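You operate a simulated robot arm through the tools that you are given. There is no shell and no other tool. Be economical: measure what you need, move in short steps, check, and stop when the job is done.

You are at the controls of a simulated robot arm. One attempt, no reset.

Task
Clamp the block with the purple end in the flat vice, brush the spatter off, then loosen the vice.
Fine: the wire brush with the teal back goes back to its spot; the block stays on the vice's bed; leave the stop and the other blocks.
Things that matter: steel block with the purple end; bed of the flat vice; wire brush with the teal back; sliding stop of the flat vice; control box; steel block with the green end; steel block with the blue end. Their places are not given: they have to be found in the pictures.

It is judged by the outcome, as a careful person would: the job done as asked, and still so three seconds after it is handed in. It fails if anything else is knocked over, pushed out of place, dropped, spilled or broken.

Robot
A 7-joint arm with a two-finger parallel gripper, fixed in place. Base frame: the origin is at the foot of the arm, x ahead of it, y to its left, z up; the work surface is at about z = 0. Lengths are in m, angles in degrees, forces in N, time in s.
With the tool pointing down near the work surface it reaches from about 0.24 to 0.62 m from the base axis. Its first joint turns from -66.0 to 66.0 degrees. Payload 2.6 kg.
Tool frame: the origin (TCP) lies between the finger pads and is the grasp point; the fingertips stand 0.03 m ahead of it; z points along the fingers, y is the line along which they close. The gripper opens to 0.094 m. The fingers are 0.028 m wide and 0.01 m thick; the gripper's body (0.05 by 0.096 m) begins 0.055 m behind the TCP.
Orientation is told as [roll, pitch, yaw] about the base's x, y, z axes, in that order, counted from this pose: with the fingers straight down and closing along the base's y, the tool's x points along the base's -x, its y along +y and its z along -z.

Tools
- The arm moves only by the tool arm_command. Its argument "series" is one flat list of numbers, 7 for each row, row after row: the shift along the tool's x, y, z in units of 100 mm (1.0 is 100 mm), then the turn, a rotation vector about the tool's x, y, z in units of 60 degrees (1.0 is 60 degrees), then the finger opening in mm, from 0 to 94. In form: [tx, ty, tz, rx, ry, rz, claw, tx, ty, tz, rx, ry, rz, claw, ...]. A call has 1 to 20 rows; each row is the pose to reach, as a shift and turn from the pose commanded when the call began, along the tool's axes at that moment. A call with a number of a shift or a turn outside -1 to 1 is refused whole. A row lasts 0.2 s, in which the tool goes at most 0.05 m and 8.6 degrees; a call with a longer step from one row to the next is refused whole, and so is a gripper value outside its range. A pose out of reach is approached as far as the arm can. The call stops where the force on the tool passes 40 N (or 10 N more than at its start, if that is more) or the arm is blocked; 0.2 s more then pass. Each finger travels about 0.072 m/s and halts on what it meets, pressing with about 28 N; the grip force reading is that of the motor and also rises with nothing between the fingers. The clock runs only during rows and for 0.2 s after the last one: add rows that repeat a pose to give the fingers time. The reply holds the time, the measured pose of the TCP, the force on the tool along the base axes, the opening and the grip force, in the units named above and with some noise.
- Cameras (640 x 400 px; columns grow to the right, rows downward): "scene" is fixed at [0.0254, 0.4245, 0.5681]; the picture's right is [-0.86, -0.51, 0.00], its down [-0.27, 0.46, -0.85] and it looks along [0.43, -0.73, -0.53] (base axes); focal length 316 px, centre (320, 200). "wrist" rides on the gripper at [-0.037, 0, -0.058] in the tool frame; the picture's right is [0.00, -1.00, 0.00], its down [0.97, 0.00, -0.24] and it looks along [0.24, 0.00, 0.97] (tool axes); focal length 218 px, centre (320, 200).
- capture(camera): a new picture of that camera. The clock stands still meanwhile.
- measure_at(camera, pixels): there is no depth. For up to 12 entries [column, row, z] of the newest picture of that camera ("zoom" is the newest enlarged one), the place [x, y] in the base frame at which the ray of that pixel passes the height z, good to about 0.002 m. The clock stands still meanwhile.
- enlarge(camera, box): a new picture of the part [left, top, right, bottom] of that camera's present view, enlarged. The clock stands still meanwhile.
- finish_job(): hands the job in; it is judged then, once.

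Work in short steps. Measure before you move; look again where a grasp or a placing could have gone wrong, and mend it. You have 80 turns and 46 pictures in all, those below and enlarged ones among them. Open the gripper and draw the arm clear of the work before you hand the job in, unless the task says otherwise; then end with one line.

The tools are called after ">>>" as a command line: name --argument value ..., lists and objects as JSON in quotes. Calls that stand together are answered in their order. arm_command: Moves the arm, as the interface text tells. Its arguments: {"type":"object","properties":{"series":{"type":"array","items":{"type":"number"}}},"required":["series"]} The other tools are called the same way: capture (camera) takes a picture; measure_at (camera, pixels) gives the place at which the rays of pixels pass given heights; enlarge (camera, box) takes an enlarged picture of a part of a camera's view; finish_job () hands the job in.

At the start:

```text
time: 0.0
ee_pos: [0.3286, -0.0041, 0.3189]
tool_rot: [0.1, 0.0, 0.0]
force: [0.1, 0.1, -0.6]
width: 0.0941
grasp_force: 0.1
```

scene: 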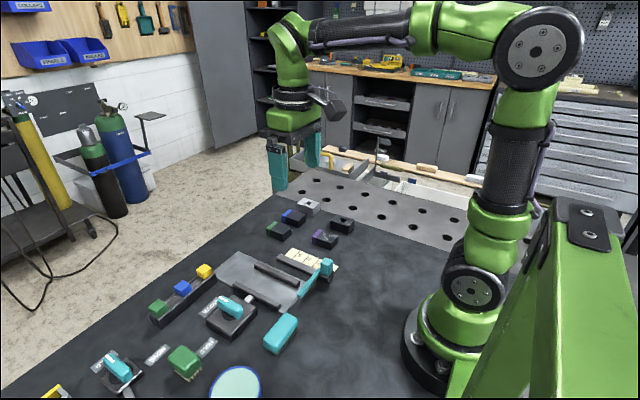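
wrist: 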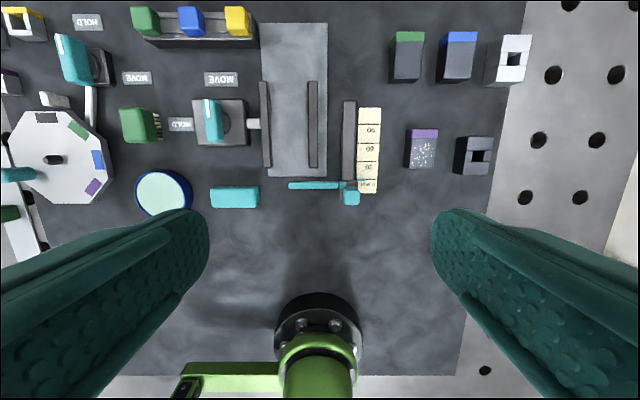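

I start by enlarging the vice and control area in both cameras to see the parts clearly.

>>> enlarge --camera "wrist" --box '[180, 0, 400, 220]'

>>> enlarge --camera "wrist" --box '[0, 0, 270, 220]'

>>> enlarge --camera "scene" --box '[80, 180, 380, 400]'

```text
1.82 times, centred on (290, 110) of wrist
```

zoom: 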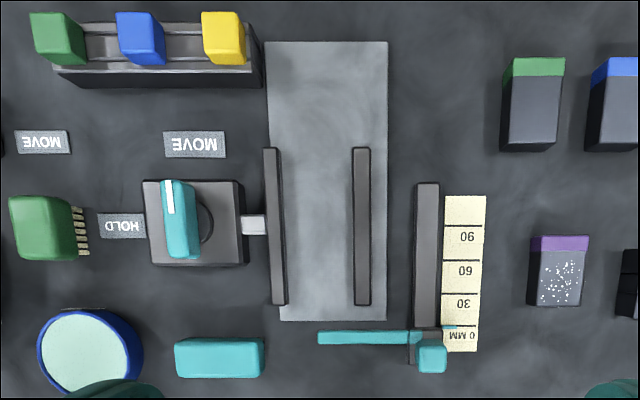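

```text
1.82 times, centred on (135, 110) of wrist
```

zoom: 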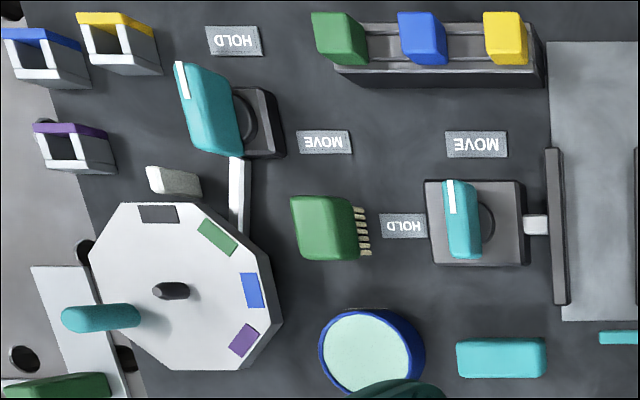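

```text
1.82 times, centred on (230, 290) of scene
```

zoom: 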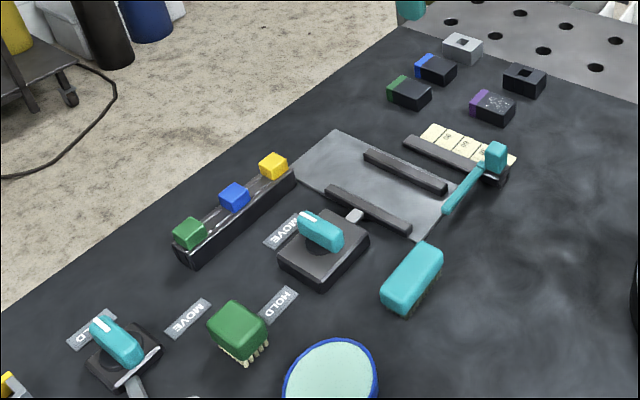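

I measure the key items in the wrist view: block corners, jaws, bed, knob, brush.

>>> capture --camera "wrist"

>>> measure_at --camera "wrist" --pixels '[[406, 129, 0.03], [438, 129, 0.03], [404, 167, 0.0], [436, 168, 0.0], [271, 82, 0.03], [308, 82, 0.03], [272, 166, 0.03], [308, 166, 0.03], [210, 197, 0.03], [259, 197, 0.03], [234, 186, 0.03], [234, 208, 0.03]]'

>>> measure_at --camera "wrist" --pixels '[[207, 101, 0.05], [218, 142, 0.05], [194, 99, 0.02], [249, 145, 0.02], [261, 22, 0.005], [327, 177, 0.005], [289, 186, 0.02], [343, 186, 0.02], [248, 78, 0], [206, 78, 0], [170, 124, 0], [192, 124, 0]]'

>>> enlarge --camera "scene" --box '[200, 200, 360, 300]'

>>> enlarge --camera "scene" --box '[190, 270, 320, 360]'

```text
40 pictures are left
```

wrist: 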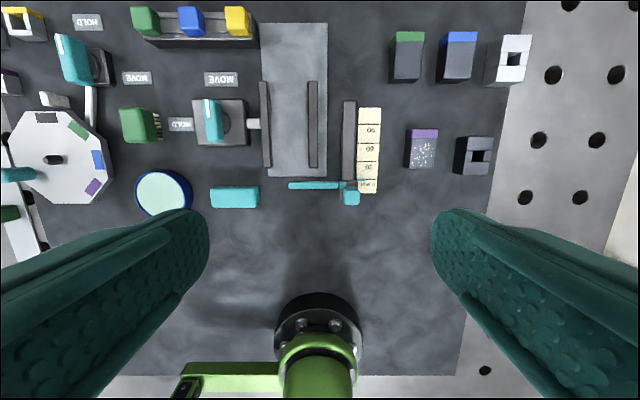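

```text
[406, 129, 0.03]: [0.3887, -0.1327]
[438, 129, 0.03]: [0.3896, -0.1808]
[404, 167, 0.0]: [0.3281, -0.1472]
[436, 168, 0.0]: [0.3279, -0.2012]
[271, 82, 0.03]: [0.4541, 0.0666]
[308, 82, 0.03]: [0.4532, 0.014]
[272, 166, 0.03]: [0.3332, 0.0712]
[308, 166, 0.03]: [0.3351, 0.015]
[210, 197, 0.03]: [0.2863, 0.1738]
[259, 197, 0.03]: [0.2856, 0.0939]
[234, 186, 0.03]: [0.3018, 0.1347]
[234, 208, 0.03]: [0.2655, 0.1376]
```

```text
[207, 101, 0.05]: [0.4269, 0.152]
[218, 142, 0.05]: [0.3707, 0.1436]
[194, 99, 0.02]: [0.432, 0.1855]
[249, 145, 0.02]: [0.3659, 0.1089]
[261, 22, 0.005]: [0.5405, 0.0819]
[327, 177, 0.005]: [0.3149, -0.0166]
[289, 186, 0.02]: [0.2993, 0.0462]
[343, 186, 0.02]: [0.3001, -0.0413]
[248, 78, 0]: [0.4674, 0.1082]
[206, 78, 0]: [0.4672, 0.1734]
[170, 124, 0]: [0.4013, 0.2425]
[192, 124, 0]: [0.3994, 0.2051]
```

```text
4.00 times, centred on (280, 250) of scene
```

zoom: 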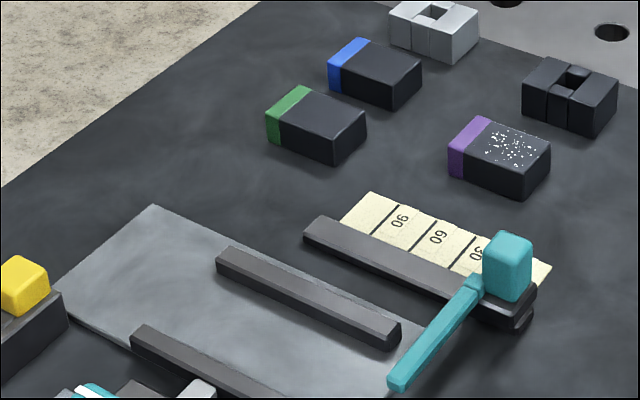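

```text
4.44 times, centred on (255, 315) of scene
```

zoom: 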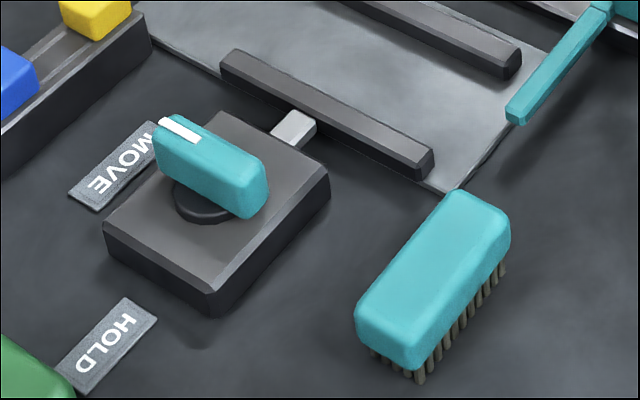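

The purple block lies at about (0.36,-0.165), near 0.05 wide in y; the jaw gap is also along y, so I must grip it along x (yaw 90). I move above it while turning.

>>> arm_command --series '[-0.04, -0.14, 0.08, 0, 0, -0.14, 94, -0.08, -0.28, 0.16, 0, 0, -0.28, 94, -0.12, -0.42, 0.24, 0, 0, -0.42, 94, -0.17, -0.56, 0.32, 0, 0, -0.56, 94, -0.22, -0.7, 0.4, 0, 0, -0.7, 94, -0.26, -0.85, 0.5, 0, 0, -0.84, 94, -0.3, -1, 0.6, 0, 0, -0.98, 94]'

```text
time: 1.6
ee_pos: [0.3592, -0.1041, 0.2575]
tool_rot: [0.1, 0.0, 58.9]
force: [1.0, 0.6, 0.2]
width: 0.094
grasp_force: 0.1
```

Now I finish the turn to 90° and come above the block for a close look.

>>> arm_command --series '[0.13, -0.08, 0.15, 0, 0, -0.13, 94, 0.26, -0.155, 0.3, 0, 0, -0.26, 94, 0.39, -0.23, 0.45, 0, 0, -0.39, 94, 0.514, -0.31, 0.6, 0, 0, -0.52, 94, 0.514, -0.31, 0.6, 0, 0, -0.52, 94]'

>>> capture --camera "wrist"

```text
time: 2.8
ee_pos: [0.3584, -0.1652, 0.1966]
tool_rot: [0.0, 0.1, 90.1]
force: [-0.4, 0.1, 0.4]
width: 0.094
grasp_force: 0.1
```

```text
37 pictures are left
```

wrist: 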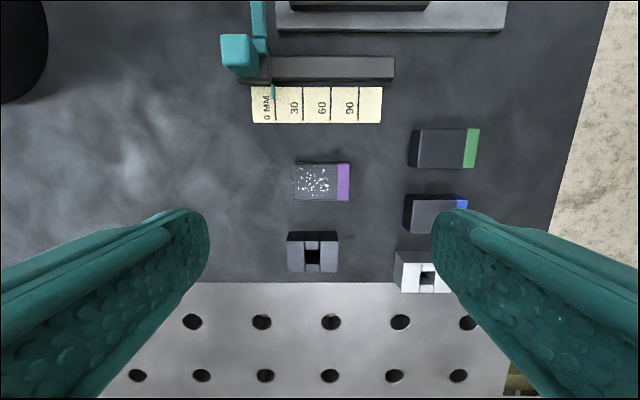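

The block spans cols 293–350, rows 163–201. I measure it at candidate heights.

>>> enlarge --camera "wrist" --box '[270, 140, 370, 280]'

>>> measure_at --camera "wrist" --pixels '[[293, 163, 0.025], [350, 163, 0.025], [293, 201, 0.025], [350, 201, 0.025], [321, 201, 0.02], [321, 201, 0.03], [321, 163, 0.0]]'

>>> measure_at --camera "scene" --pixels '[[330, 249.5, 0.0], [330.5, 243.7, 0.015], [330.5, 243.7, 0.02], [330.5, 243.7, 0.025], [337.5, 238, 0.02], [337.5, 238, 0.025], [321.2, 229.2, 0.02], [321.2, 229.2, 0.025], [312, 244.5, 0.0]]'

```text
2.86 times, centred on (320, 210) of wrist
```

zoom: 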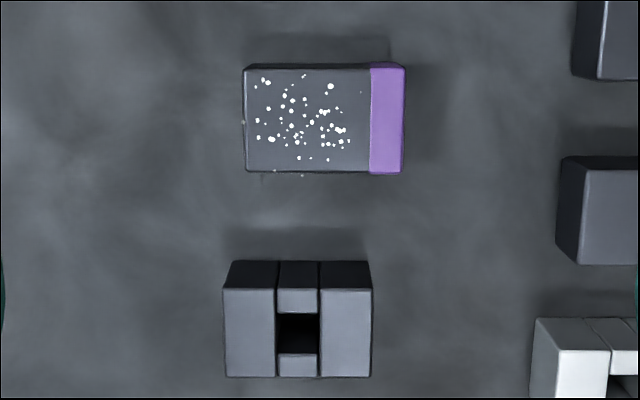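

```text
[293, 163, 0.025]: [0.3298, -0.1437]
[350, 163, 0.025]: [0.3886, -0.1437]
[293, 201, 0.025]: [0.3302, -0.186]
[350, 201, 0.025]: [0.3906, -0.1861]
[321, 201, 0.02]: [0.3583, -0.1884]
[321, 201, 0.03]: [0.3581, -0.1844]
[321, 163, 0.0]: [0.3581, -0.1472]
```

```text
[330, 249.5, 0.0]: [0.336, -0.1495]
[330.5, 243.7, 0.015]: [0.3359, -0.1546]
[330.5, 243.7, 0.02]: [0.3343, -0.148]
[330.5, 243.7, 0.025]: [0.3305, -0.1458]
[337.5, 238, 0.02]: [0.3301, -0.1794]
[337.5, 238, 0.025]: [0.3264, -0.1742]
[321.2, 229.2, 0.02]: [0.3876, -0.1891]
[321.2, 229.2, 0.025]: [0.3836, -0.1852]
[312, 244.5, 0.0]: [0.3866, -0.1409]
```

Block centre ≈ (0.360,-0.166), about 0.058×0.041×0.022. I lower in two calls with fingers at 80 mm.

>>> arm_command --series '[0.01, -0.016, 0.35, 0, 0, 0, 82, 0.01, -0.016, 0.7, 0, 0, 0, 82, 0.01, -0.016, 1, 0, 0, 0, 82]'

>>> arm_command --series '[0, 0, 0.25, 0, 0, 0, 82, 0, 0, 0.45, 0, 0, 0, 82, 0, 0, 0.55, 0, 0, 0, 82, 0, 0, 0.62, 0, 0, 0, 82, 0, 0, 0.62, 0, 0, 0, 82]'

>>> capture --camera "wrist"

```text
time: 3.6
ee_pos: [0.3607, -0.165, 0.096]
tool_rot: [0.0, 0.0, 90.0]
force: [-0.2, -0.7, -0.8]
width: 0.0819
grasp_force: 0.0
```

```text
time: 4.8
ee_pos: [0.3597, -0.1652, 0.0369]
tool_rot: [0.0, 0.0, 90.0]
force: [0.3, 0.3, 0.1]
width: 0.0819
grasp_force: 0.1
```

```text
35 pictures are left
```

wrist: 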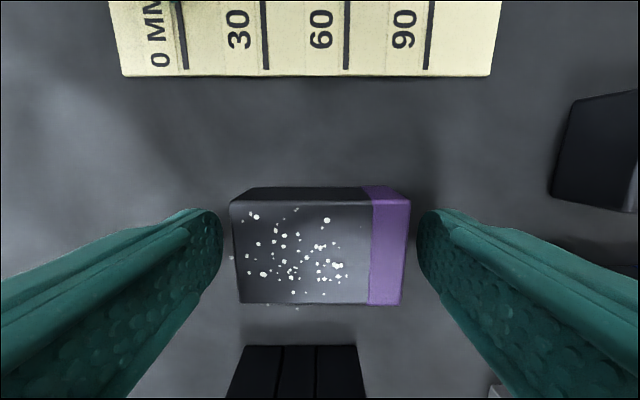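

The fingers straddle the block well; I close on it.

>>> arm_command --series '[0, 0, 0.02, 0, 0, 0, 70, 0, 0, 0.02, 0, 0, 0, 55, 0, 0, 0.02, 0, 0, 0, 50, 0, 0, 0.02, 0, 0, 0, 50]'

>>> measure_at --camera "wrist" --pixels '[[234, 303, 0.022], [403, 305, 0.022], [231, 201, 0.022], [411, 200, 0.022], [250, 188, 0.0], [231, 201, 0.027], [411, 200, 0.027], [234, 303, 0.027], [403, 305, 0.027]]'

```text
time: 5.8
ee_pos: [0.3599, -0.1652, 0.0335]
tool_rot: [0.0, 0.0, 90.0]
force: [-0.7, 0.5, 1.3]
width: 0.0599
grasp_force: 28.2
```

```text
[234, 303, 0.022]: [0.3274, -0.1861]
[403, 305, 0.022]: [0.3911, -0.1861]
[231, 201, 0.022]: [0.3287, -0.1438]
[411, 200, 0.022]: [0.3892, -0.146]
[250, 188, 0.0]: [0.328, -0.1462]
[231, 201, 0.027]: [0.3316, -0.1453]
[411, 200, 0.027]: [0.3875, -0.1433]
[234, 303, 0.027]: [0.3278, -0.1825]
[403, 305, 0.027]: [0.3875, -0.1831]
```

Gripped at 60 mm width. I lift 0.12 m-ish and carry toward the vice (+y).

>>> arm_command --series '[0, 0, -0.2, 0, 0, 0, 50, 0, 0, -0.5, 0, 0, 0, 50, 0, 0, -0.8, 0, 0, 0, 50, 0, 0, -1, 0, 0, 0, 50, -0.25, 0, -1, 0, 0, 0, 50, -0.5, 0, -1, 0, 0, 0, 50, -0.75, 0, -1, 0, 0, 0, 50, -1, 0, -1, 0, 0, 0, 50]'

>>> arm_command --series '[-0.1, -0.1, -0.3, 0, 0, 0, 50, -0.25, -0.2, -0.5, 0, 0, 0, 50, -0.4, -0.3, -0.5, 0, 0, 0, 50, -0.4, -0.3, -0.5, 0, 0, 0, 50]'

>>> capture --camera "wrist"

```text
time: 7.6
ee_pos: [0.3606, -0.0641, 0.1346]
tool_rot: [0.0, 0.0, 90.0]
force: [0.3, 0.0, -4.6]
width: 0.0597
grasp_force: 28.0
```

```text
time: 8.6
ee_pos: [0.3909, -0.0242, 0.1846]
tool_rot: [0.0, 0.0, 89.9]
force: [-0.2, -0.6, -5.0]
width: 0.0597
grasp_force: 28.0
```

```text
34 pictures are left
```

wrist: 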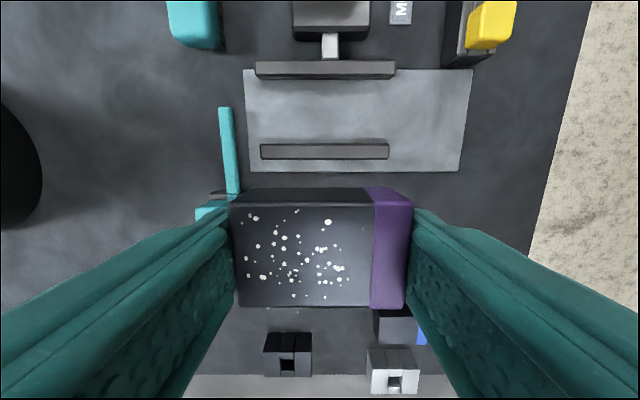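

The vice is clear in view: moving jaw rows 62–79, fixed jaw rows 144–159. I enlarge for exact edges.

>>> enlarge --camera "wrist" --box '[220, 30, 480, 190]'

>>> measure_at --camera "wrist" --pixels '[[320, 79, 0.006], [320, 74, 0.02], [320, 74, 0.025], [320, 144, 0.02], [320, 144, 0.025], [320, 159, 0.006], [320, 171, 0.006], [245, 171, 0.006], [460, 171, 0.006], [261, 150, 0.02], [388, 150, 0.02], [232, 190, 0.02]]'

```text
2.46 times, centred on (350, 110) of wrist
```

zoom: 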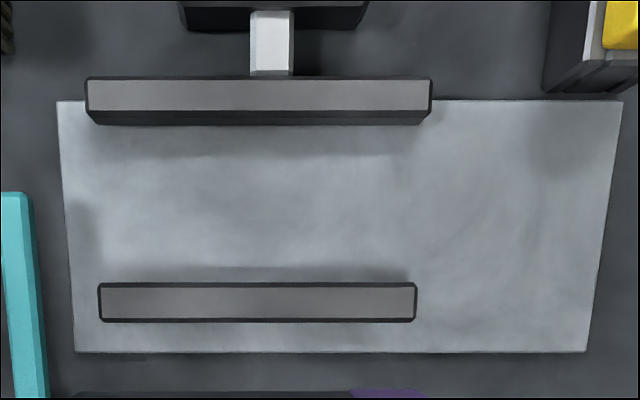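

```text
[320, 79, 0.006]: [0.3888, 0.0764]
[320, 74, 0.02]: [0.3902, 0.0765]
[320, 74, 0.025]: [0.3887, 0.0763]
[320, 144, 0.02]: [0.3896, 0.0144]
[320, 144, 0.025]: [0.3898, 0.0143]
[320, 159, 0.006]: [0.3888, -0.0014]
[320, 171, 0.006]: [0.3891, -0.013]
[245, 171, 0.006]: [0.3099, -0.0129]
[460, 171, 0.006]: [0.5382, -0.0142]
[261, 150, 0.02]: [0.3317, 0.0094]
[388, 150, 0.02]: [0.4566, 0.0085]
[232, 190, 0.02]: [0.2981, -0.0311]
```

Jaw inner faces are at y≈0.0145 and 0.0765, x 0.332–0.457. I place the block at x 0.393, y 0.039, close to the fixed jaw: first over, then down.

>>> arm_command --series '[-0.2, -0.01, 0, 0, 0, 0, 50, -0.4, -0.02, 0, 0, 0, 0, 50, -0.63, -0.02, 0, 0, 0, 0, 50, -0.63, -0.02, 0.3, 0, 0, 0, 50, -0.63, -0.02, 0.6, 0, 0, 0, 50, -0.63, -0.02, 0.9, 0, 0, 0, 50, -0.63, -0.02, 0.9, 0, 0, 0, 50]'

>>> capture --camera "wrist"

>>> enlarge --camera "scene" --box '[200, 200, 360, 300]'

```text
time: 10.2
ee_pos: [0.3927, 0.037, 0.0932]
tool_rot: [-0.1, -0.1, 89.9]
force: [-0.1, -0.3, -4.8]
width: 0.0598
grasp_force: 28.0
```

```text
32 pictures are left
```

wrist: 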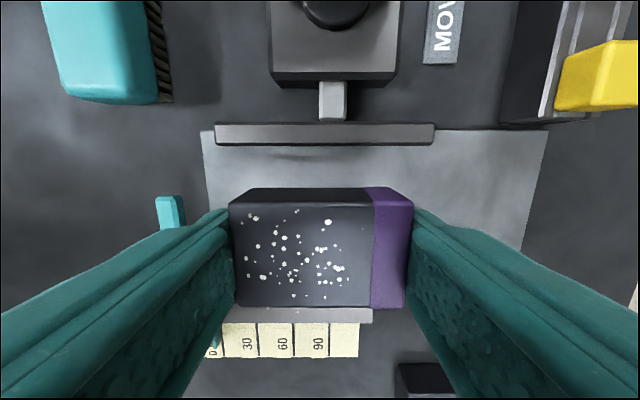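

```text
4.00 times, centred on (280, 250) of scene
```

zoom: 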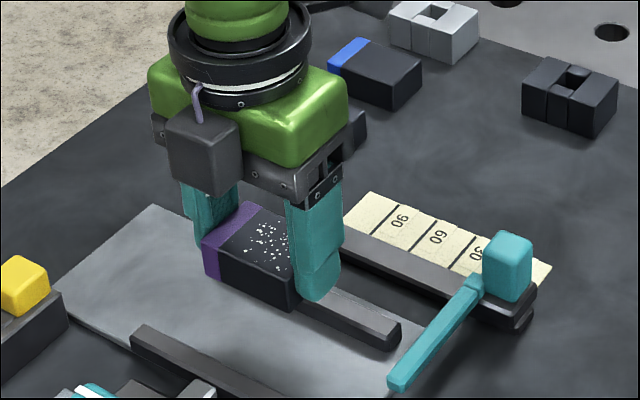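

Aligned; I nudge y +3 mm and descend to about 0.045, then feel for the bed.

>>> arm_command --series '[-0.03, 0, 0.15, 0, 0, 0, 50, -0.03, 0, 0.3, 0, 0, 0, 50, -0.03, 0, 0.4, 0, 0, 0, 50, -0.03, 0, 0.46, 0, 0, 0, 50, -0.03, 0, 0.49, 0, 0, 0, 50, -0.03, 0, 0.49, 0, 0, 0, 50]'

>>> arm_command --series '[0, 0, 0.02, 0, 0, 0, 50, 0, 0, 0.04, 0, 0, 0, 50, 0, 0, 0.04, 0, 0, 0, 50]'

>>> capture --camera "wrist"

```text
time: 11.6
ee_pos: [0.3914, 0.0407, 0.0449]
tool_rot: [0.0, -0.1, 89.9]
force: [-0.5, -1.5, -5.1]
width: 0.0597
grasp_force: 27.2
```

```text
time: 12.4
ee_pos: [0.3916, 0.0408, 0.042]
tool_rot: [0.0, 0.0, 90.0]
force: [-0.6, 0.2, -5.1]
width: 0.0598
grasp_force: 27.7
```

```text
30 pictures are left
```

wrist: 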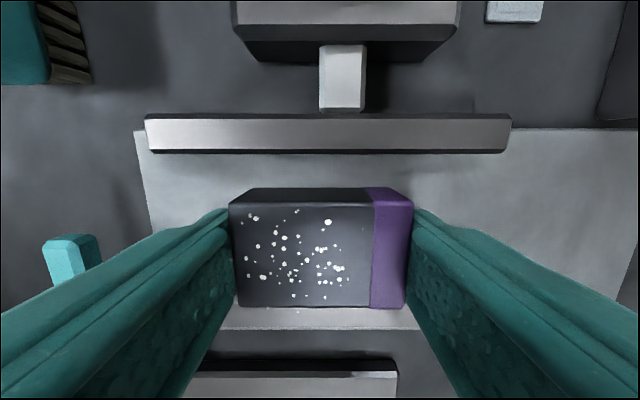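

I check what the strip at rows 308–330 is.

>>> measure_at --camera "wrist" --pixels '[[300, 308, 0.033], [300, 308, 0.02], [300, 330, 0.02], [300, 330, 0.006], [300, 308, 0.006], [300, 200, 0.033], [300, 150, 0.02], [300, 150, 0.015]]'

>>> enlarge --camera "scene" --box '[220, 230, 320, 300]'

```text
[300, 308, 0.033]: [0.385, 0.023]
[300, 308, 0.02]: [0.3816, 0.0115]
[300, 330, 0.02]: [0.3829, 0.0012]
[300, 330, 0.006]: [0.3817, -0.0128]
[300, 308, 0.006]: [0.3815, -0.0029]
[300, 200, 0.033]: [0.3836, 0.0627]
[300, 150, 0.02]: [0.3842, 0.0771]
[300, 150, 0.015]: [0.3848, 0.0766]
```

```text
5.71 times, centred on (270, 265) of scene
```

zoom: 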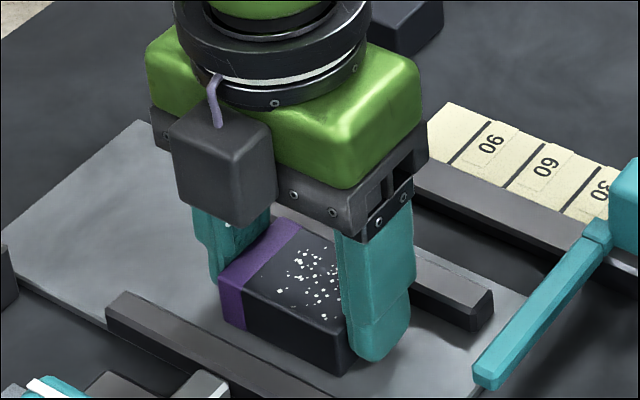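

The block sits between the jaws with clearance (y 0.023–0.063). I lower in fine steps.

>>> arm_command --series '[0, 0, 0.01, 0, 0, 0, 50, 0, 0, 0.02, 0, 0, 0, 50, 0, 0, 0.03, 0, 0, 0, 50]'

```text
time: 13.2
ee_pos: [0.3932, 0.0412, 0.0388]
tool_rot: [-0.1, 0.0, 89.9]
force: [-8.3, -2.1, 23.5]
width: 0.0597
grasp_force: 28.4
```

Contact (23 N) at 0.039: the block is on the bed. I ease up 1 mm, release, and rise.

>>> arm_command --series '[0, 0, -0.01, 0, 0, 0, 58, 0, 0, -0.01, 0, 0, 0, 70, 0, 0, -0.01, 0, 0, 0, 74, 0, 0, -0.01, 0, 0, 0, 74, 0, 0, -0.2, 0, 0, 0, 74, 0, 0, -0.45, 0, 0, 0, 74, 0, 0, -0.7, 0, 0, 0, 74, 0, 0, -1, 0, 0, 0, 74]'

>>> capture --camera "wrist"

```text
time: 15.0
ee_pos: [0.3928, 0.0418, 0.1374]
tool_rot: [0.0, 0.0, 90.0]
force: [-0.1, 0.3, -0.7]
width: 0.074
grasp_force: 0.1
```

```text
28 pictures are left
```

wrist: 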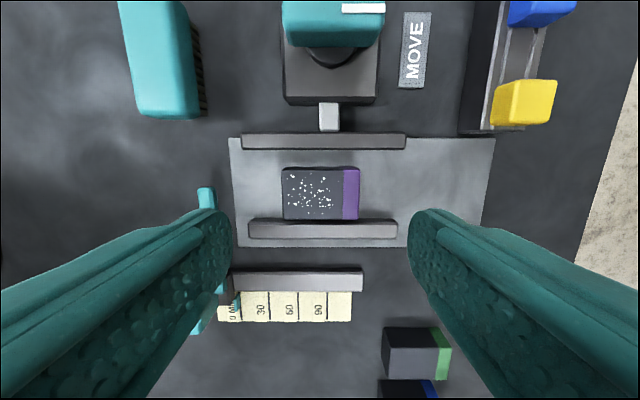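

The block is well seated. Next I go above the knob (≈0.398,0.147), turning back to yaw 0.

>>> arm_command --series '[-0.14, 0, -0.1, 0, 0, 0.14, 74, -0.28, 0, -0.2, 0, 0, 0.28, 74, -0.42, -0.02, -0.3, 0, 0, 0.42, 74, -0.56, -0.03, -0.4, 0, 0, 0.56, 74, -0.7, -0.04, -0.5, 0, 0, 0.7, 74, -0.85, -0.05, -0.5, 0, 0, 0.84, 74, -1, -0.05, -0.5, 0, 0, 0.98, 74]'

>>> arm_command --series '[0, 0, 0, 0, 0, 0.14, 70, 0, 0, 0, 0, 0, 0.28, 60, 0, 0, 0, 0, 0, 0.42, 50, 0, 0, 0, 0, 0, 0.52, 50, 0, 0, 0, 0, 0, 0.52, 50]'

>>> capture --camera "wrist"

>>> enlarge --camera "scene" --box '[190, 270, 290, 350]'

```text
time: 16.6
ee_pos: [0.3978, 0.1407, 0.1886]
tool_rot: [0.1, 0.0, 31.0]
force: [0.4, -1.5, 0.4]
width: 0.0741
grasp_force: 0.1
```

```text
time: 17.8
ee_pos: [0.3971, 0.1426, 0.1876]
tool_rot: [0.0, -0.1, -0.1]
force: [-0.3, -0.2, -0.4]
width: 0.0498
grasp_force: 0.0
```

```text
27 pictures are left
```

wrist: 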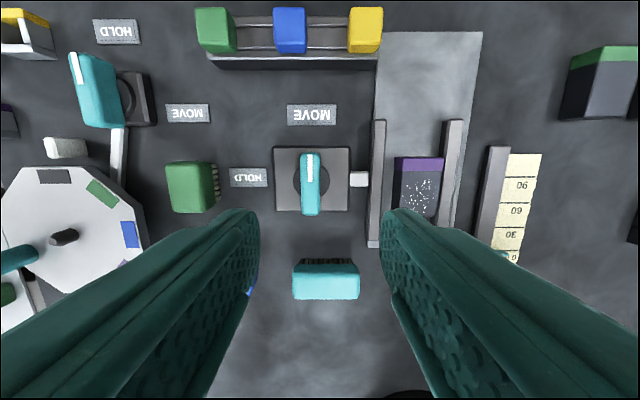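

```text
5.00 times, centred on (240, 310) of scene
```

zoom: 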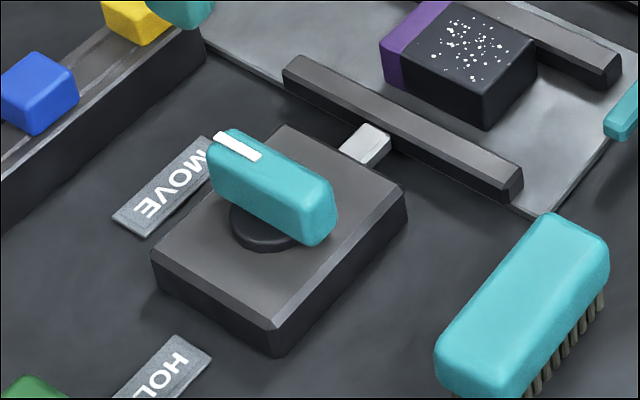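

I triangulate the knob height using both cameras.

>>> measure_at --camera "wrist" --pixels '[[310, 154, 0.04], [310, 154, 0.05], [310, 205, 0.04], [310, 205, 0.05], [301, 190, 0.045], [320, 190, 0.045], [275, 147, 0.02], [349, 147, 0.02], [274, 212, 0.02], [349, 211, 0.02], [311, 180, 0.025]]'

>>> measure_at --camera "zoom" --pixels '[[222, 137, 0.035], [222, 137, 0.045], [222, 137, 0.055], [320, 195, 0.035], [320, 195, 0.045], [320, 195, 0.055], [275, 335, 0.015], [275, 335, 0.02], [275, 335, 0.025], [150, 255, 0.02], [405, 205, 0.02], [262, 230, 0.025]]'

```text
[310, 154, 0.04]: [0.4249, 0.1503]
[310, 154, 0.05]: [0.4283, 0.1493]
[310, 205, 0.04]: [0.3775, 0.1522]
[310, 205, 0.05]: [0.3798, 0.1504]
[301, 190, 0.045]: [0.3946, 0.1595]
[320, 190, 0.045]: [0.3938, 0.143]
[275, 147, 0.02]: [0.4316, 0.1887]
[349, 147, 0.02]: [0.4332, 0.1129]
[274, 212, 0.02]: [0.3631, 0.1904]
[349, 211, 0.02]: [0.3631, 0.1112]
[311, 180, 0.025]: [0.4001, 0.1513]
```

```text
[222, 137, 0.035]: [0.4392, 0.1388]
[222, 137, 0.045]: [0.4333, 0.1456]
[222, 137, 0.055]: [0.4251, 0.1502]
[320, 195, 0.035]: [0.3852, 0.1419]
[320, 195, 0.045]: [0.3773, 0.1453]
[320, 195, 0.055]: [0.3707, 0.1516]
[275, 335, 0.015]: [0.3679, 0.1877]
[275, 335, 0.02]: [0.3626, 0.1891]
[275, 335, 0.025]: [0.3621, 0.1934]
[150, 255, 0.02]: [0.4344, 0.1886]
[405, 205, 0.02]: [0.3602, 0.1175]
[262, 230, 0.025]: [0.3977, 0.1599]
```

Knob pivot ≈ (0.400,0.151), bar top ≈0.05, box top 0.02. I descend with TCP to z≈0.061.

>>> arm_command --series '[-0.03, 0.085, 0.3, 0, 0, 0, 46, -0.03, 0.085, 0.6, 0, 0, 0, 46, -0.03, 0.085, 0.8, 0, 0, 0, 46, -0.03, 0.085, 0.8, 0, 0, 0, 46]'

>>> capture --camera "wrist"

```text
time: 18.8
ee_pos: [0.3995, 0.1501, 0.1085]
tool_rot: [0.0, 0.0, 0.0]
force: [0.1, -0.3, 0.3]
width: 0.0461
grasp_force: 0.0
```

```text
25 pictures are left
```

wrist: 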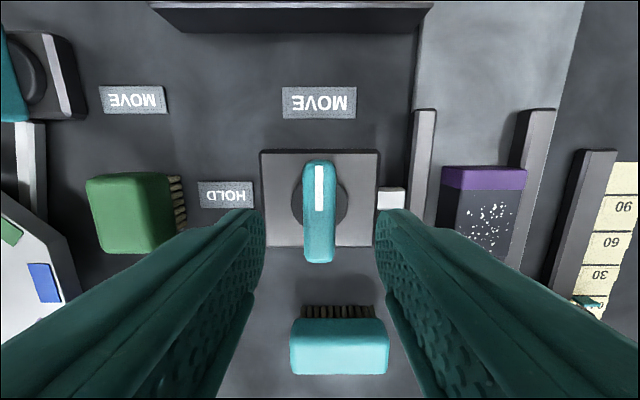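

Knob is centred (col 320). I go down to z 0.061 and close.

>>> arm_command --series '[0, 0, 0.2, 0, 0, 0, 46, 0, 0, 0.38, 0, 0, 0, 46, 0, 0, 0.47, 0, 0, 0, 46, 0, 0, 0.47, 0, 0, 0, 30, 0, 0, 0.47, 0, 0, 0, 15, 0, 0, 0.47, 0, 0, 0, 10, 0, 0, 0.47, 0, 0, 0, 10]'

```text
time: 20.4
ee_pos: [0.4008, 0.1493, 0.0605]
tool_rot: [0.0, 0.1, 0.1]
force: [3.8, 5.9, -9.5]
width: 0.0179
grasp_force: 44.8
```

Knob gripped at 18 mm. I turn it CCW (toward HOLD) by 60°, then the rest.

>>> arm_command --series '[0, 0, 0, 0, 0, -0.14, 10, 0, 0, 0, 0, 0, -0.28, 10, 0, 0, 0, 0, 0, -0.42, 10, 0, 0, 0, 0, 0, -0.56, 10, 0, 0, 0, 0, 0, -0.7, 10, 0, 0, 0, 0, 0, -0.84, 10, 0, 0, 0, 0, 0, -0.98, 10]'

```text
time: 22.0
ee_pos: [0.4001, 0.1506, 0.0612]
tool_rot: [0.0, 0.0, 58.9]
force: [2.5, 9.4, -8.2]
width: 0.0175
grasp_force: 44.7
```

Turning freely; I complete the remaining 31°.

>>> arm_command --series '[0, 0, 0, 0, 0, -0.14, 10, 0, 0, 0, 0, 0, -0.28, 10, 0, 0, 0, 0, 0, -0.42, 10, 0, 0, 0, 0, 0, -0.52, 10, 0, 0, 0, 0, 0, -0.52, 10]'

>>> capture --camera "wrist"

>>> enlarge --camera "scene" --box '[190, 220, 350, 330]'

```text
time: 23.2
ee_pos: [0.4008, 0.1501, 0.0614]
tool_rot: [0.0, 0.0, 90.2]
force: [-1.3, 10.0, 2.0]
width: 0.0175
grasp_force: 44.9
```

```text
24 pictures are left
```

wrist: 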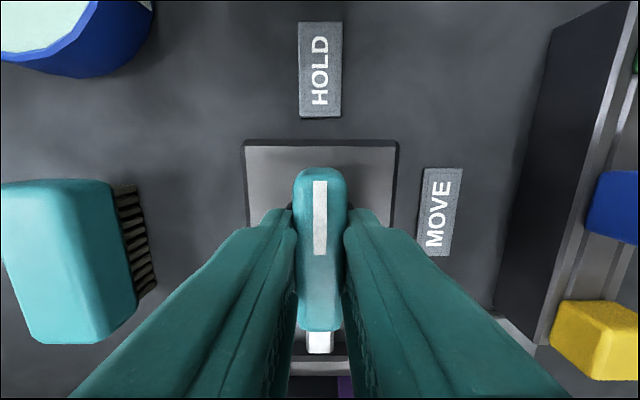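

```text
3.64 times, centred on (270, 275) of scene
```

zoom: 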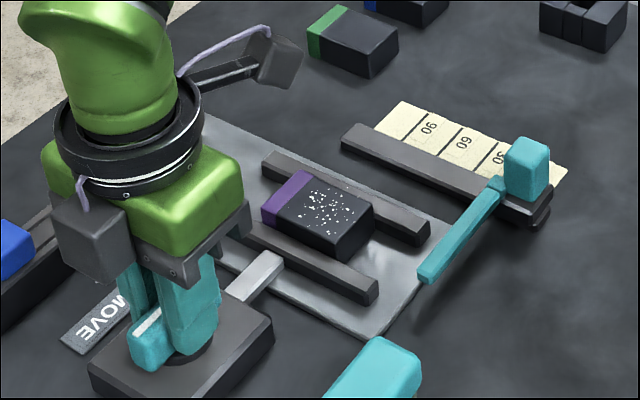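

The knob points at HOLD and the jaw has advanced. I release and rise, then look.

>>> arm_command --series '[0, 0, 0, 0, 0, 0, 25, 0, 0, 0, 0, 0, 0, 40, 0, 0, 0, 0, 0, 0, 40, 0, 0, -0.3, 0, 0, 0, 50, 0, 0.3, -0.6, 0, 0, 0, 60, 0, 0.6, -0.8, 0, 0, 0, 60, 0, 0.8, -1, 0, 0, 0, 60, 0, 0.8, -1, 0, 0, 0, 60]'

>>> capture --camera "wrist"

>>> enlarge --camera "scene" --box '[190, 230, 350, 340]'

```text
time: 25.0
ee_pos: [0.321, 0.1492, 0.162]
tool_rot: [0.0, 0.1, 90.0]
force: [0.4, 0.0, -0.2]
width: 0.0601
grasp_force: 0.1
```

```text
22 pictures are left
```

wrist: 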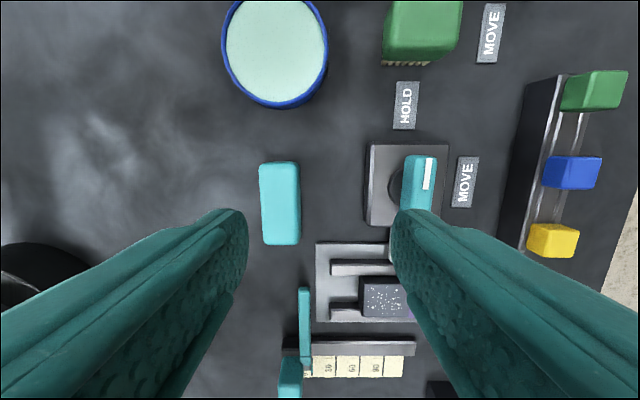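

```text
3.64 times, centred on (270, 285) of scene
```

zoom: 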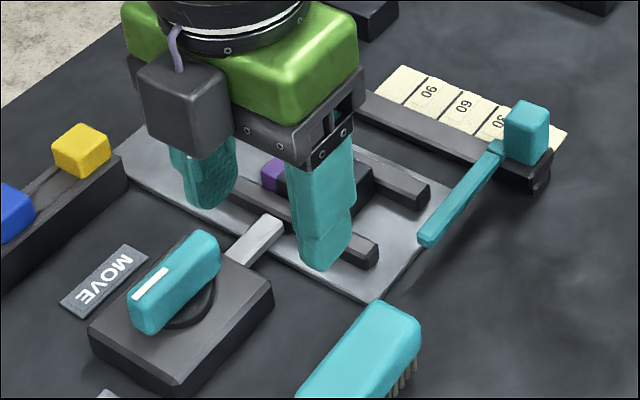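

I zoom in on the vice to check contact, and measure the brush (cols 259–300, rows 161–245).

>>> enlarge --camera "wrist" --box '[290, 225, 430, 335]'

>>> measure_at --camera "wrist" --pixels '[[259, 205, 0.035], [300, 205, 0.035], [280, 161, 0.035], [280, 245, 0.035], [259, 205, 0.045], [300, 205, 0.045], [280, 161, 0.045], [280, 245, 0.045], [352, 276, 0.02], [352, 304, 0.02], [380, 278, 0.03]]'

>>> enlarge --camera "scene" --box '[250, 300, 310, 360]'

```text
3.64 times, centred on (360, 280) of wrist
```

zoom: 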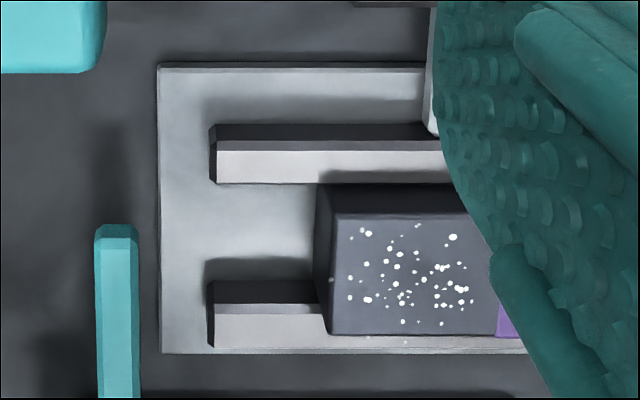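

```text
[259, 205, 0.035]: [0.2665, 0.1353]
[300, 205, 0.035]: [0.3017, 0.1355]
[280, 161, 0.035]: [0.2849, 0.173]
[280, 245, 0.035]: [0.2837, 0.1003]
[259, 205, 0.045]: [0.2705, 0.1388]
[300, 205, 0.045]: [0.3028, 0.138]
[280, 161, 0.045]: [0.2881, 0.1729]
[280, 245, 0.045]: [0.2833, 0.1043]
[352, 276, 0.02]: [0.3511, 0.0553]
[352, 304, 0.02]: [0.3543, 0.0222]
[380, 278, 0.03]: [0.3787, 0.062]
```

```text
6.67 times, centred on (280, 330) of scene
```

zoom: 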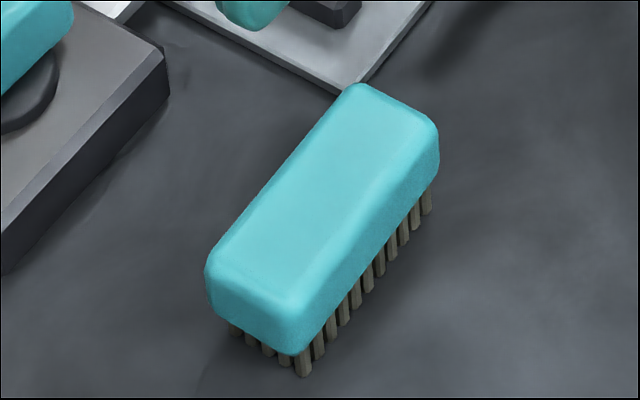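

I triangulate the brush: its bristle foot at zoom (305,375) and top corners.

>>> measure_at --camera "zoom" --pixels '[[303, 375, 0.0], [292, 352, 0.01], [292, 352, 0.015], [292, 352, 0.02], [432, 212, 0.0], [300, 305, 0.03], [300, 305, 0.035], [300, 305, 0.04], [212, 255, 0.035], [437, 140, 0.035], [360, 84, 0.035]]'

```text
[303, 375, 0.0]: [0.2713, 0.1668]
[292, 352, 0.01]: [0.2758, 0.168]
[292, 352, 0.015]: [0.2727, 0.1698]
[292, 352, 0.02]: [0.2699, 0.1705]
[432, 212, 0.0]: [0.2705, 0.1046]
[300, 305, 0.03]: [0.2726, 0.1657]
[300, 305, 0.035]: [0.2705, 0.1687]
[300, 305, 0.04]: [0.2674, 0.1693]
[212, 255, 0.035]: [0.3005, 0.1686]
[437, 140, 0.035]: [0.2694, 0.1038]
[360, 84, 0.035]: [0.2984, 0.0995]
```

Block is clamped (gap 0.04). Brush centre ≈ (0.2845,0.136), back z 0.016–0.037. I go over and down to z≈0.062 to check.

>>> arm_command --series '[0.07, 0.2, 0, 0, 0, 0, 60, 0.13, 0.365, 0.1, 0, 0, 0, 60, 0.13, 0.365, 0.4, 0, 0, 0, 60, 0.13, 0.365, 0.7, 0, 0, 0, 60, 0.13, 0.365, 0.9, 0, 0, 0, 60, 0.13, 0.365, 1, 0, 0, 0, 60, 0.13, 0.365, 1, 0, 0, 0, 60]'

>>> capture --camera "wrist"

```text
time: 26.6
ee_pos: [0.2853, 0.1359, 0.0623]
tool_rot: [0.0, -0.1, 90.0]
force: [0.3, -0.5, 0.2]
width: 0.0599
grasp_force: 0.0
```

```text
18 pictures are left
```

wrist: 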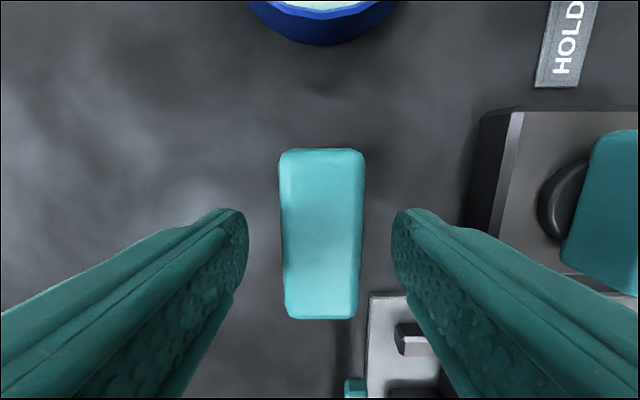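

Centred. I lower 13 mm and close on the brush back.

>>> arm_command --series '[0, 0, 0.07, 0, 0, 0, 60, 0, 0, 0.13, 0, 0, 0, 60, 0, 0, 0.13, 0, 0, 0, 45, 0, 0, 0.13, 0, 0, 0, 32, 0, 0, 0.13, 0, 0, 0, 26, 0, 0, 0.13, 0, 0, 0, 26]'

>>> arm_command --series '[0, 0, -0.2, 0, 0, 0, 26, 0, 0, -0.4, 0, 0, 0, 26, 0, 0, -0.6, 0, 0, 0, 26, 0, 0, -0.6, 0, 0, 0, 26]'

>>> enlarge --camera "scene" --box '[200, 220, 340, 340]'

```text
time: 28.0
ee_pos: [0.2843, 0.1359, 0.0488]
tool_rot: [0.0, 0.0, 89.9]
force: [0.4, -0.2, -0.3]
width: 0.0334
grasp_force: 27.7
```

```text
time: 29.0
ee_pos: [0.284, 0.1365, 0.1078]
tool_rot: [-0.1, 0.0, 89.8]
force: [-0.6, 0.1, -0.5]
width: 0.0331
grasp_force: 27.5
```

```text
3.33 times, centred on (270, 280) of scene
```

zoom: 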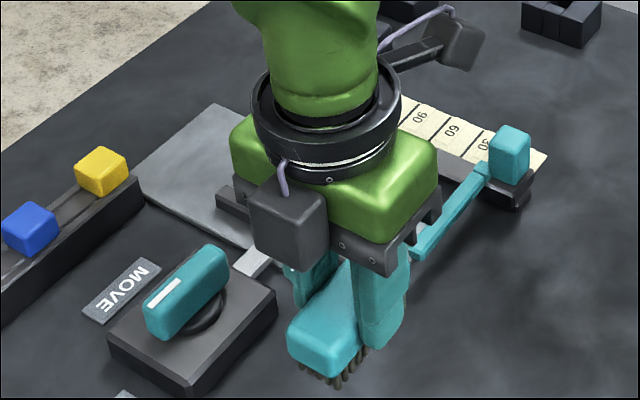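

Brush held (33 mm). I raise and carry it to above the block's near end (x≈0.365, y≈0.036).

>>> arm_command --series '[0.2, 0, -0.2, 0, 0, 0, 26, 0.4, -0.2, -0.2, 0, 0, 0, 26, 0.6, -0.4, -0.2, 0, 0, 0, 26, 0.8, -0.6, -0.2, 0, 0, 0, 26, 1, -0.8, -0.2, 0, 0, 0, 26, 1, -0.8, -0.2, 0, 0, 0, 26]'

>>> capture --camera "wrist"

>>> enlarge --camera "scene" --box '[200, 200, 340, 320]'

```text
time: 30.4
ee_pos: [0.3631, 0.0364, 0.1275]
tool_rot: [0.0, -0.1, 90.0]
force: [0.7, -0.4, -1.4]
width: 0.0332
grasp_force: 27.9
```

```text
16 pictures are left
```

wrist: 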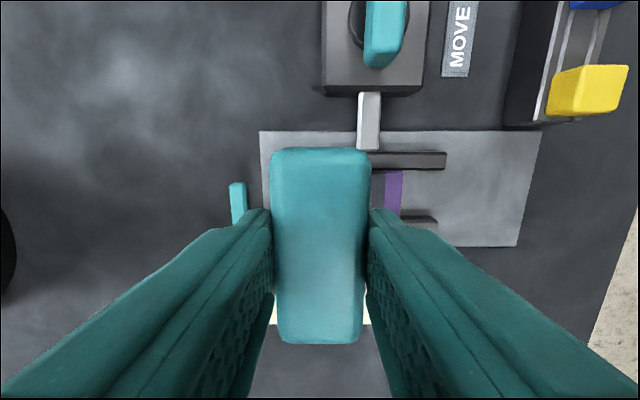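

```text
3.33 times, centred on (270, 260) of scene
```

zoom: 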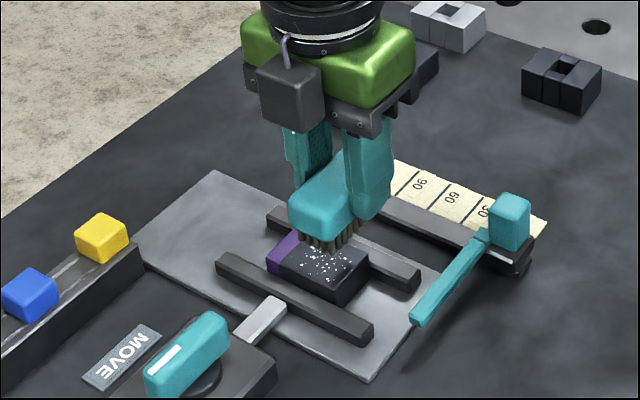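

Brush is positioned over the vice. I shift to x≈0.378 and lower to just above the block top, then feel contact.

>>> arm_command --series '[0, -0.15, 0.15, 0, 0, 0, 26, 0, -0.15, 0.3, 0, 0, 0, 26, 0, -0.15, 0.4, 0, 0, 0, 26, 0, -0.15, 0.4, 0, 0, 0, 26]'

>>> arm_command --series '[0, 0, 0.02, 0, 0, 0, 26, 0, 0, 0.04, 0, 0, 0, 26, 0, 0, 0.06, 0, 0, 0, 26, 0, 0, 0.06, 0, 0, 0, 26]'

```text
time: 31.4
ee_pos: [0.3785, 0.0357, 0.0865]
tool_rot: [-0.1, 0.0, 90.0]
force: [0.3, 0.2, -2.1]
width: 0.0335
grasp_force: 27.6
```

```text
time: 32.4
ee_pos: [0.3784, 0.0365, 0.0818]
tool_rot: [0.0, -0.1, 89.9]
force: [0.3, 0.0, -1.6]
width: 0.0331
grasp_force: 28.1
```

Not yet touching; I step down 1 mm at a time.

>>> arm_command --series '[0, 0, 0.01, 0, 0, 0, 26, 0, 0, 0.02, 0, 0, 0, 26, 0, 0, 0.02, 0, 0, 0, 26]'

>>> enlarge --camera "scene" --box '[240, 230, 320, 290]'

```text
time: 33.2
ee_pos: [0.3782, 0.0361, 0.0803]
tool_rot: [0.0, -0.1, 90.0]
force: [-0.1, -0.2, 2.3]
width: 0.0332
grasp_force: 27.9
```

```text
6.67 times, centred on (280, 260) of scene
```

zoom: 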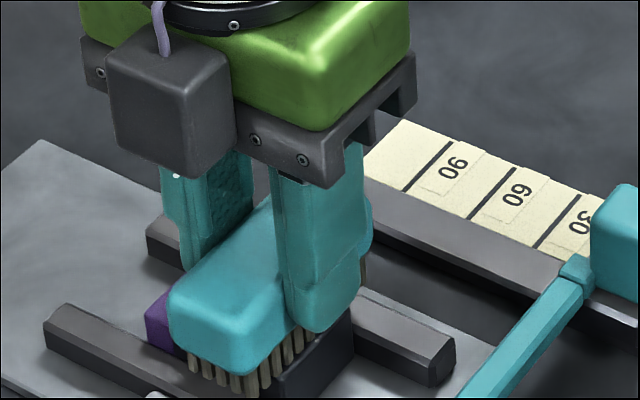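

Light contact (~4 N). I press slightly more and stroke along x over the block, both ways.

>>> arm_command --series '[0, 0, 0.01, 0, 0, 0, 26, 0, 0.09, 0.01, 0, 0, 0, 26, 0, 0.18, 0.01, 0, 0, 0, 26, 0, 0.08, 0.01, 0, 0, 0, 26, 0, -0.02, 0.01, 0, 0, 0, 26, 0, -0.12, 0.01, 0, 0, 0, 26, 0, -0.22, 0.01, 0, 0, 0, 26, 0, -0.32, 0.01, 0, 0, 0, 26, 0, -0.4, 0.01, 0, 0, 0, 26, 0, -0.3, 0.01, 0, 0, 0, 26, 0, -0.2, 0.01, 0, 0, 0, 26, 0, -0.1, 0.01, 0, 0, 0, 26, 0, 0, 0.01, 0, 0, 0, 26, 0, 0.1, 0.01, 0, 0, 0, 26, 0, 0.18, 0.01, 0, 0, 0, 26]'

```text
time: 36.4
ee_pos: [0.3601, 0.0363, 0.0795]
tool_rot: [0.0, 0.0, 90.1]
force: [2.1, -0.6, 5.3]
width: 0.0332
grasp_force: 28.2
```

I repeat the stroke and then lift to see the block's top.

>>> arm_command --series '[0, -0.1, 0, 0, 0, 0, 26, 0, -0.2, 0, 0, 0, 0, 26, 0, -0.3, 0, 0, 0, 0, 26, 0, -0.4, 0, 0, 0, 0, 26, 0, -0.5, 0, 0, 0, 0, 26, 0, -0.6, 0, 0, 0, 0, 26, 0, -0.5, 0, 0, 0, 0, 26, 0, -0.4, 0, 0, 0, 0, 26, 0, -0.3, 0, 0, 0, 0, 26, 0, -0.2, 0, 0, 0, 0, 26, 0, -0.1, 0, 0, 0, 0, 26, 0, 0, 0, 0, 0, 0, 26, 0, 0, -0.2, 0, 0, 0, 26, 0, 0, -0.5, 0, 0, 0, 26, -0.2, 0.3, -0.5, 0, 0, 0, 26, -0.4, 0.6, -0.5, 0, 0, 0, 26, -0.4, 0.6, -0.5, 0, 0, 0, 26]'

>>> enlarge --camera "scene" --box '[220, 220, 320, 300]'

>>> capture --camera "wrist"

```text
time: 40.0
ee_pos: [0.3016, 0.0772, 0.1305]
tool_rot: [0.1, 0.0, 90.0]
force: [0.4, 0.3, -0.8]
width: 0.0334
grasp_force: 28.5
```

```text
5.00 times, centred on (270, 260) of scene
```

zoom: 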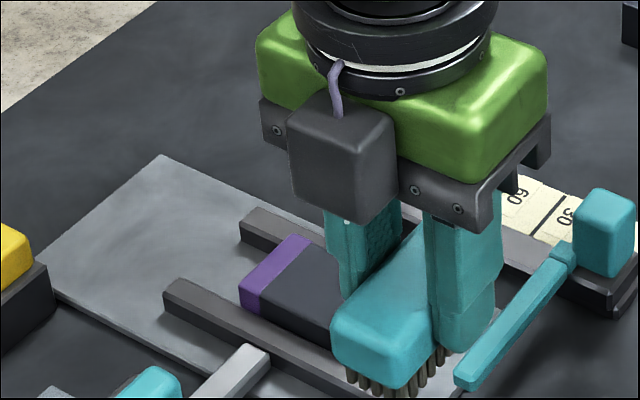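

```text
12 pictures are left
```

wrist: 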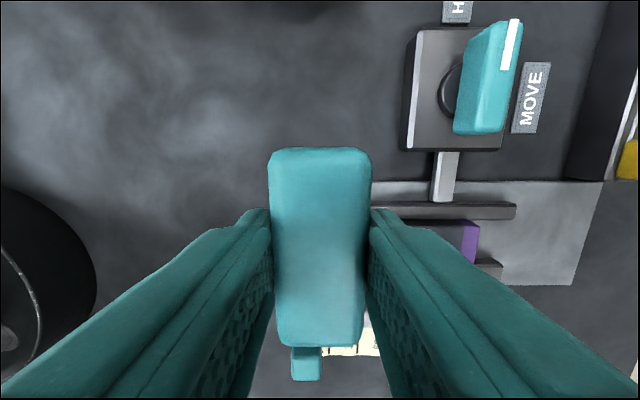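

The visible top is clean. I carry the brush back over its spot and check the whole block from the scene camera.

>>> arm_command --series '[-0.2, 0.06, 0, 0, 0, 0, 26, -0.4, 0.12, 0, 0, 0, 0, 26, -0.587, 0.173, 0, 0, 0, 0, 26, -0.587, 0.173, 0.25, 0, 0, 0, 26, -0.587, 0.173, 0.5, 0, 0, 0, 26, -0.587, 0.173, 0.6, 0, 0, 0, 26, -0.587, 0.173, 0.6, 0, 0, 0, 26]'

>>> enlarge --camera "scene" --box '[220, 220, 320, 300]'

```text
time: 41.6
ee_pos: [0.2829, 0.1357, 0.0691]
tool_rot: [0.0, 0.0, 90.0]
force: [0.3, -0.7, -0.8]
width: 0.0332
grasp_force: 27.6
```

```text
5.00 times, centred on (270, 260) of scene
```

zoom: 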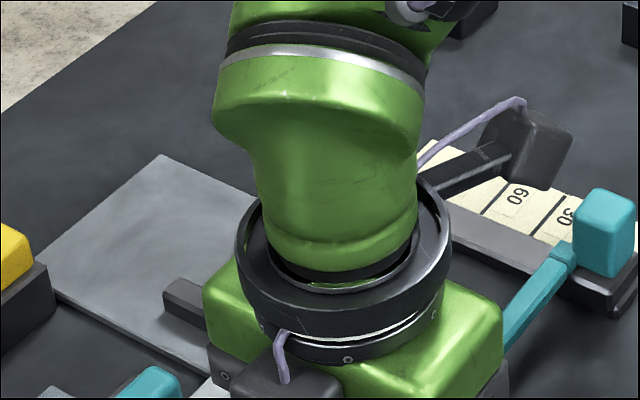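

The arm hides the block; I set the brush down at its spot (I can regrasp if needed), then look.

>>> arm_command --series '[0, -0.01, 0.1, 0, 0, 0, 26, 0, -0.01, 0.17, 0, 0, 0, 26, 0, -0.01, 0.195, 0, 0, 0, 26, 0, -0.01, 0.2, 0, 0, 0, 26, 0, -0.01, 0.2, 0, 0, 0, 26]'

```text
time: 42.8
ee_pos: [0.2849, 0.1364, 0.048]
tool_rot: [0.0, 0.0, 90.0]
force: [0.2, -0.1, -1.8]
width: 0.0333
grasp_force: 28.3
```

Almost no contact yet; I go down 1 mm more and then release and rise.

>>> arm_command --series '[0, 0, 0.01, 0, 0, 0, 26, 0, 0, 0.01, 0, 0, 0, 26]'

```text
time: 43.4
ee_pos: [0.2835, 0.1351, 0.0483]
tool_rot: [0.0, 0.0, 89.9]
force: [0.1, -0.3, -0.9]
width: 0.0331
grasp_force: 28.3
```

>>> arm_command --series '[0, 0, 0.01, 0, 0, 0, 26, 0, 0, 0.01, 0, 0, 0, 40, 0, 0, 0.01, 0, 0, 0, 54, 0, 0, 0.01, 0, 0, 0, 60, 0, 0, 0.01, 0, 0, 0, 60, 0, 0, -0.3, 0, 0, 0, 60, 0, 0, -0.6, 0, 0, 0, 60, -0.2, -0.2, -1, 0, 0, 0, 60, -0.2, -0.5, -1, 0, 0, 0, 60, -0.2, -0.8, -1, 0, 0, 0, 60, -0.2, -1, -1, 0, 0, 0, 60, -0.2, -1, -1, 0, 0, 0, 60]'

>>> capture --camera "wrist"

```text
time: 46.0
ee_pos: [0.3854, 0.156, 0.1486]
tool_rot: [0.0, 0.1, 90.0]
force: [-0.2, -0.2, 0.0]
width: 0.0599
grasp_force: 0.1
```

```text
10 pictures are left
```

wrist: 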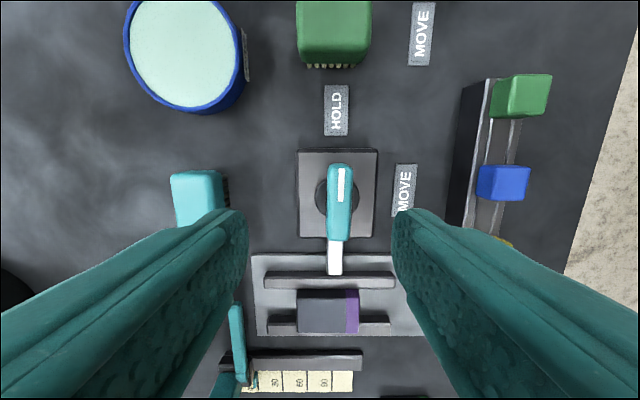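

The block's top (cols 298–358, rows 290–332) looks clean; I zoom to be sure.

>>> enlarge --camera "wrist" --box '[270, 260, 390, 345]'

```text
4.71 times, centred on (330, 302) of wrist
```

zoom: 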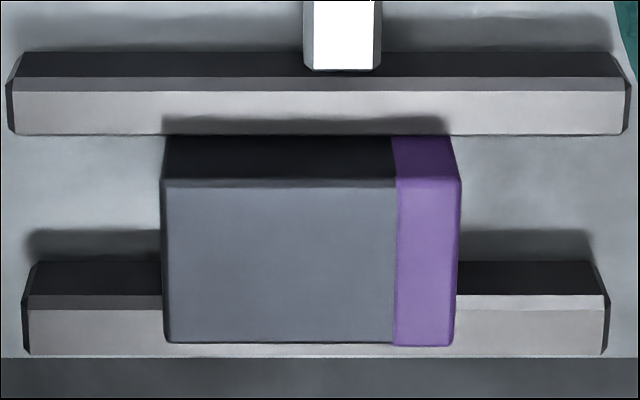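

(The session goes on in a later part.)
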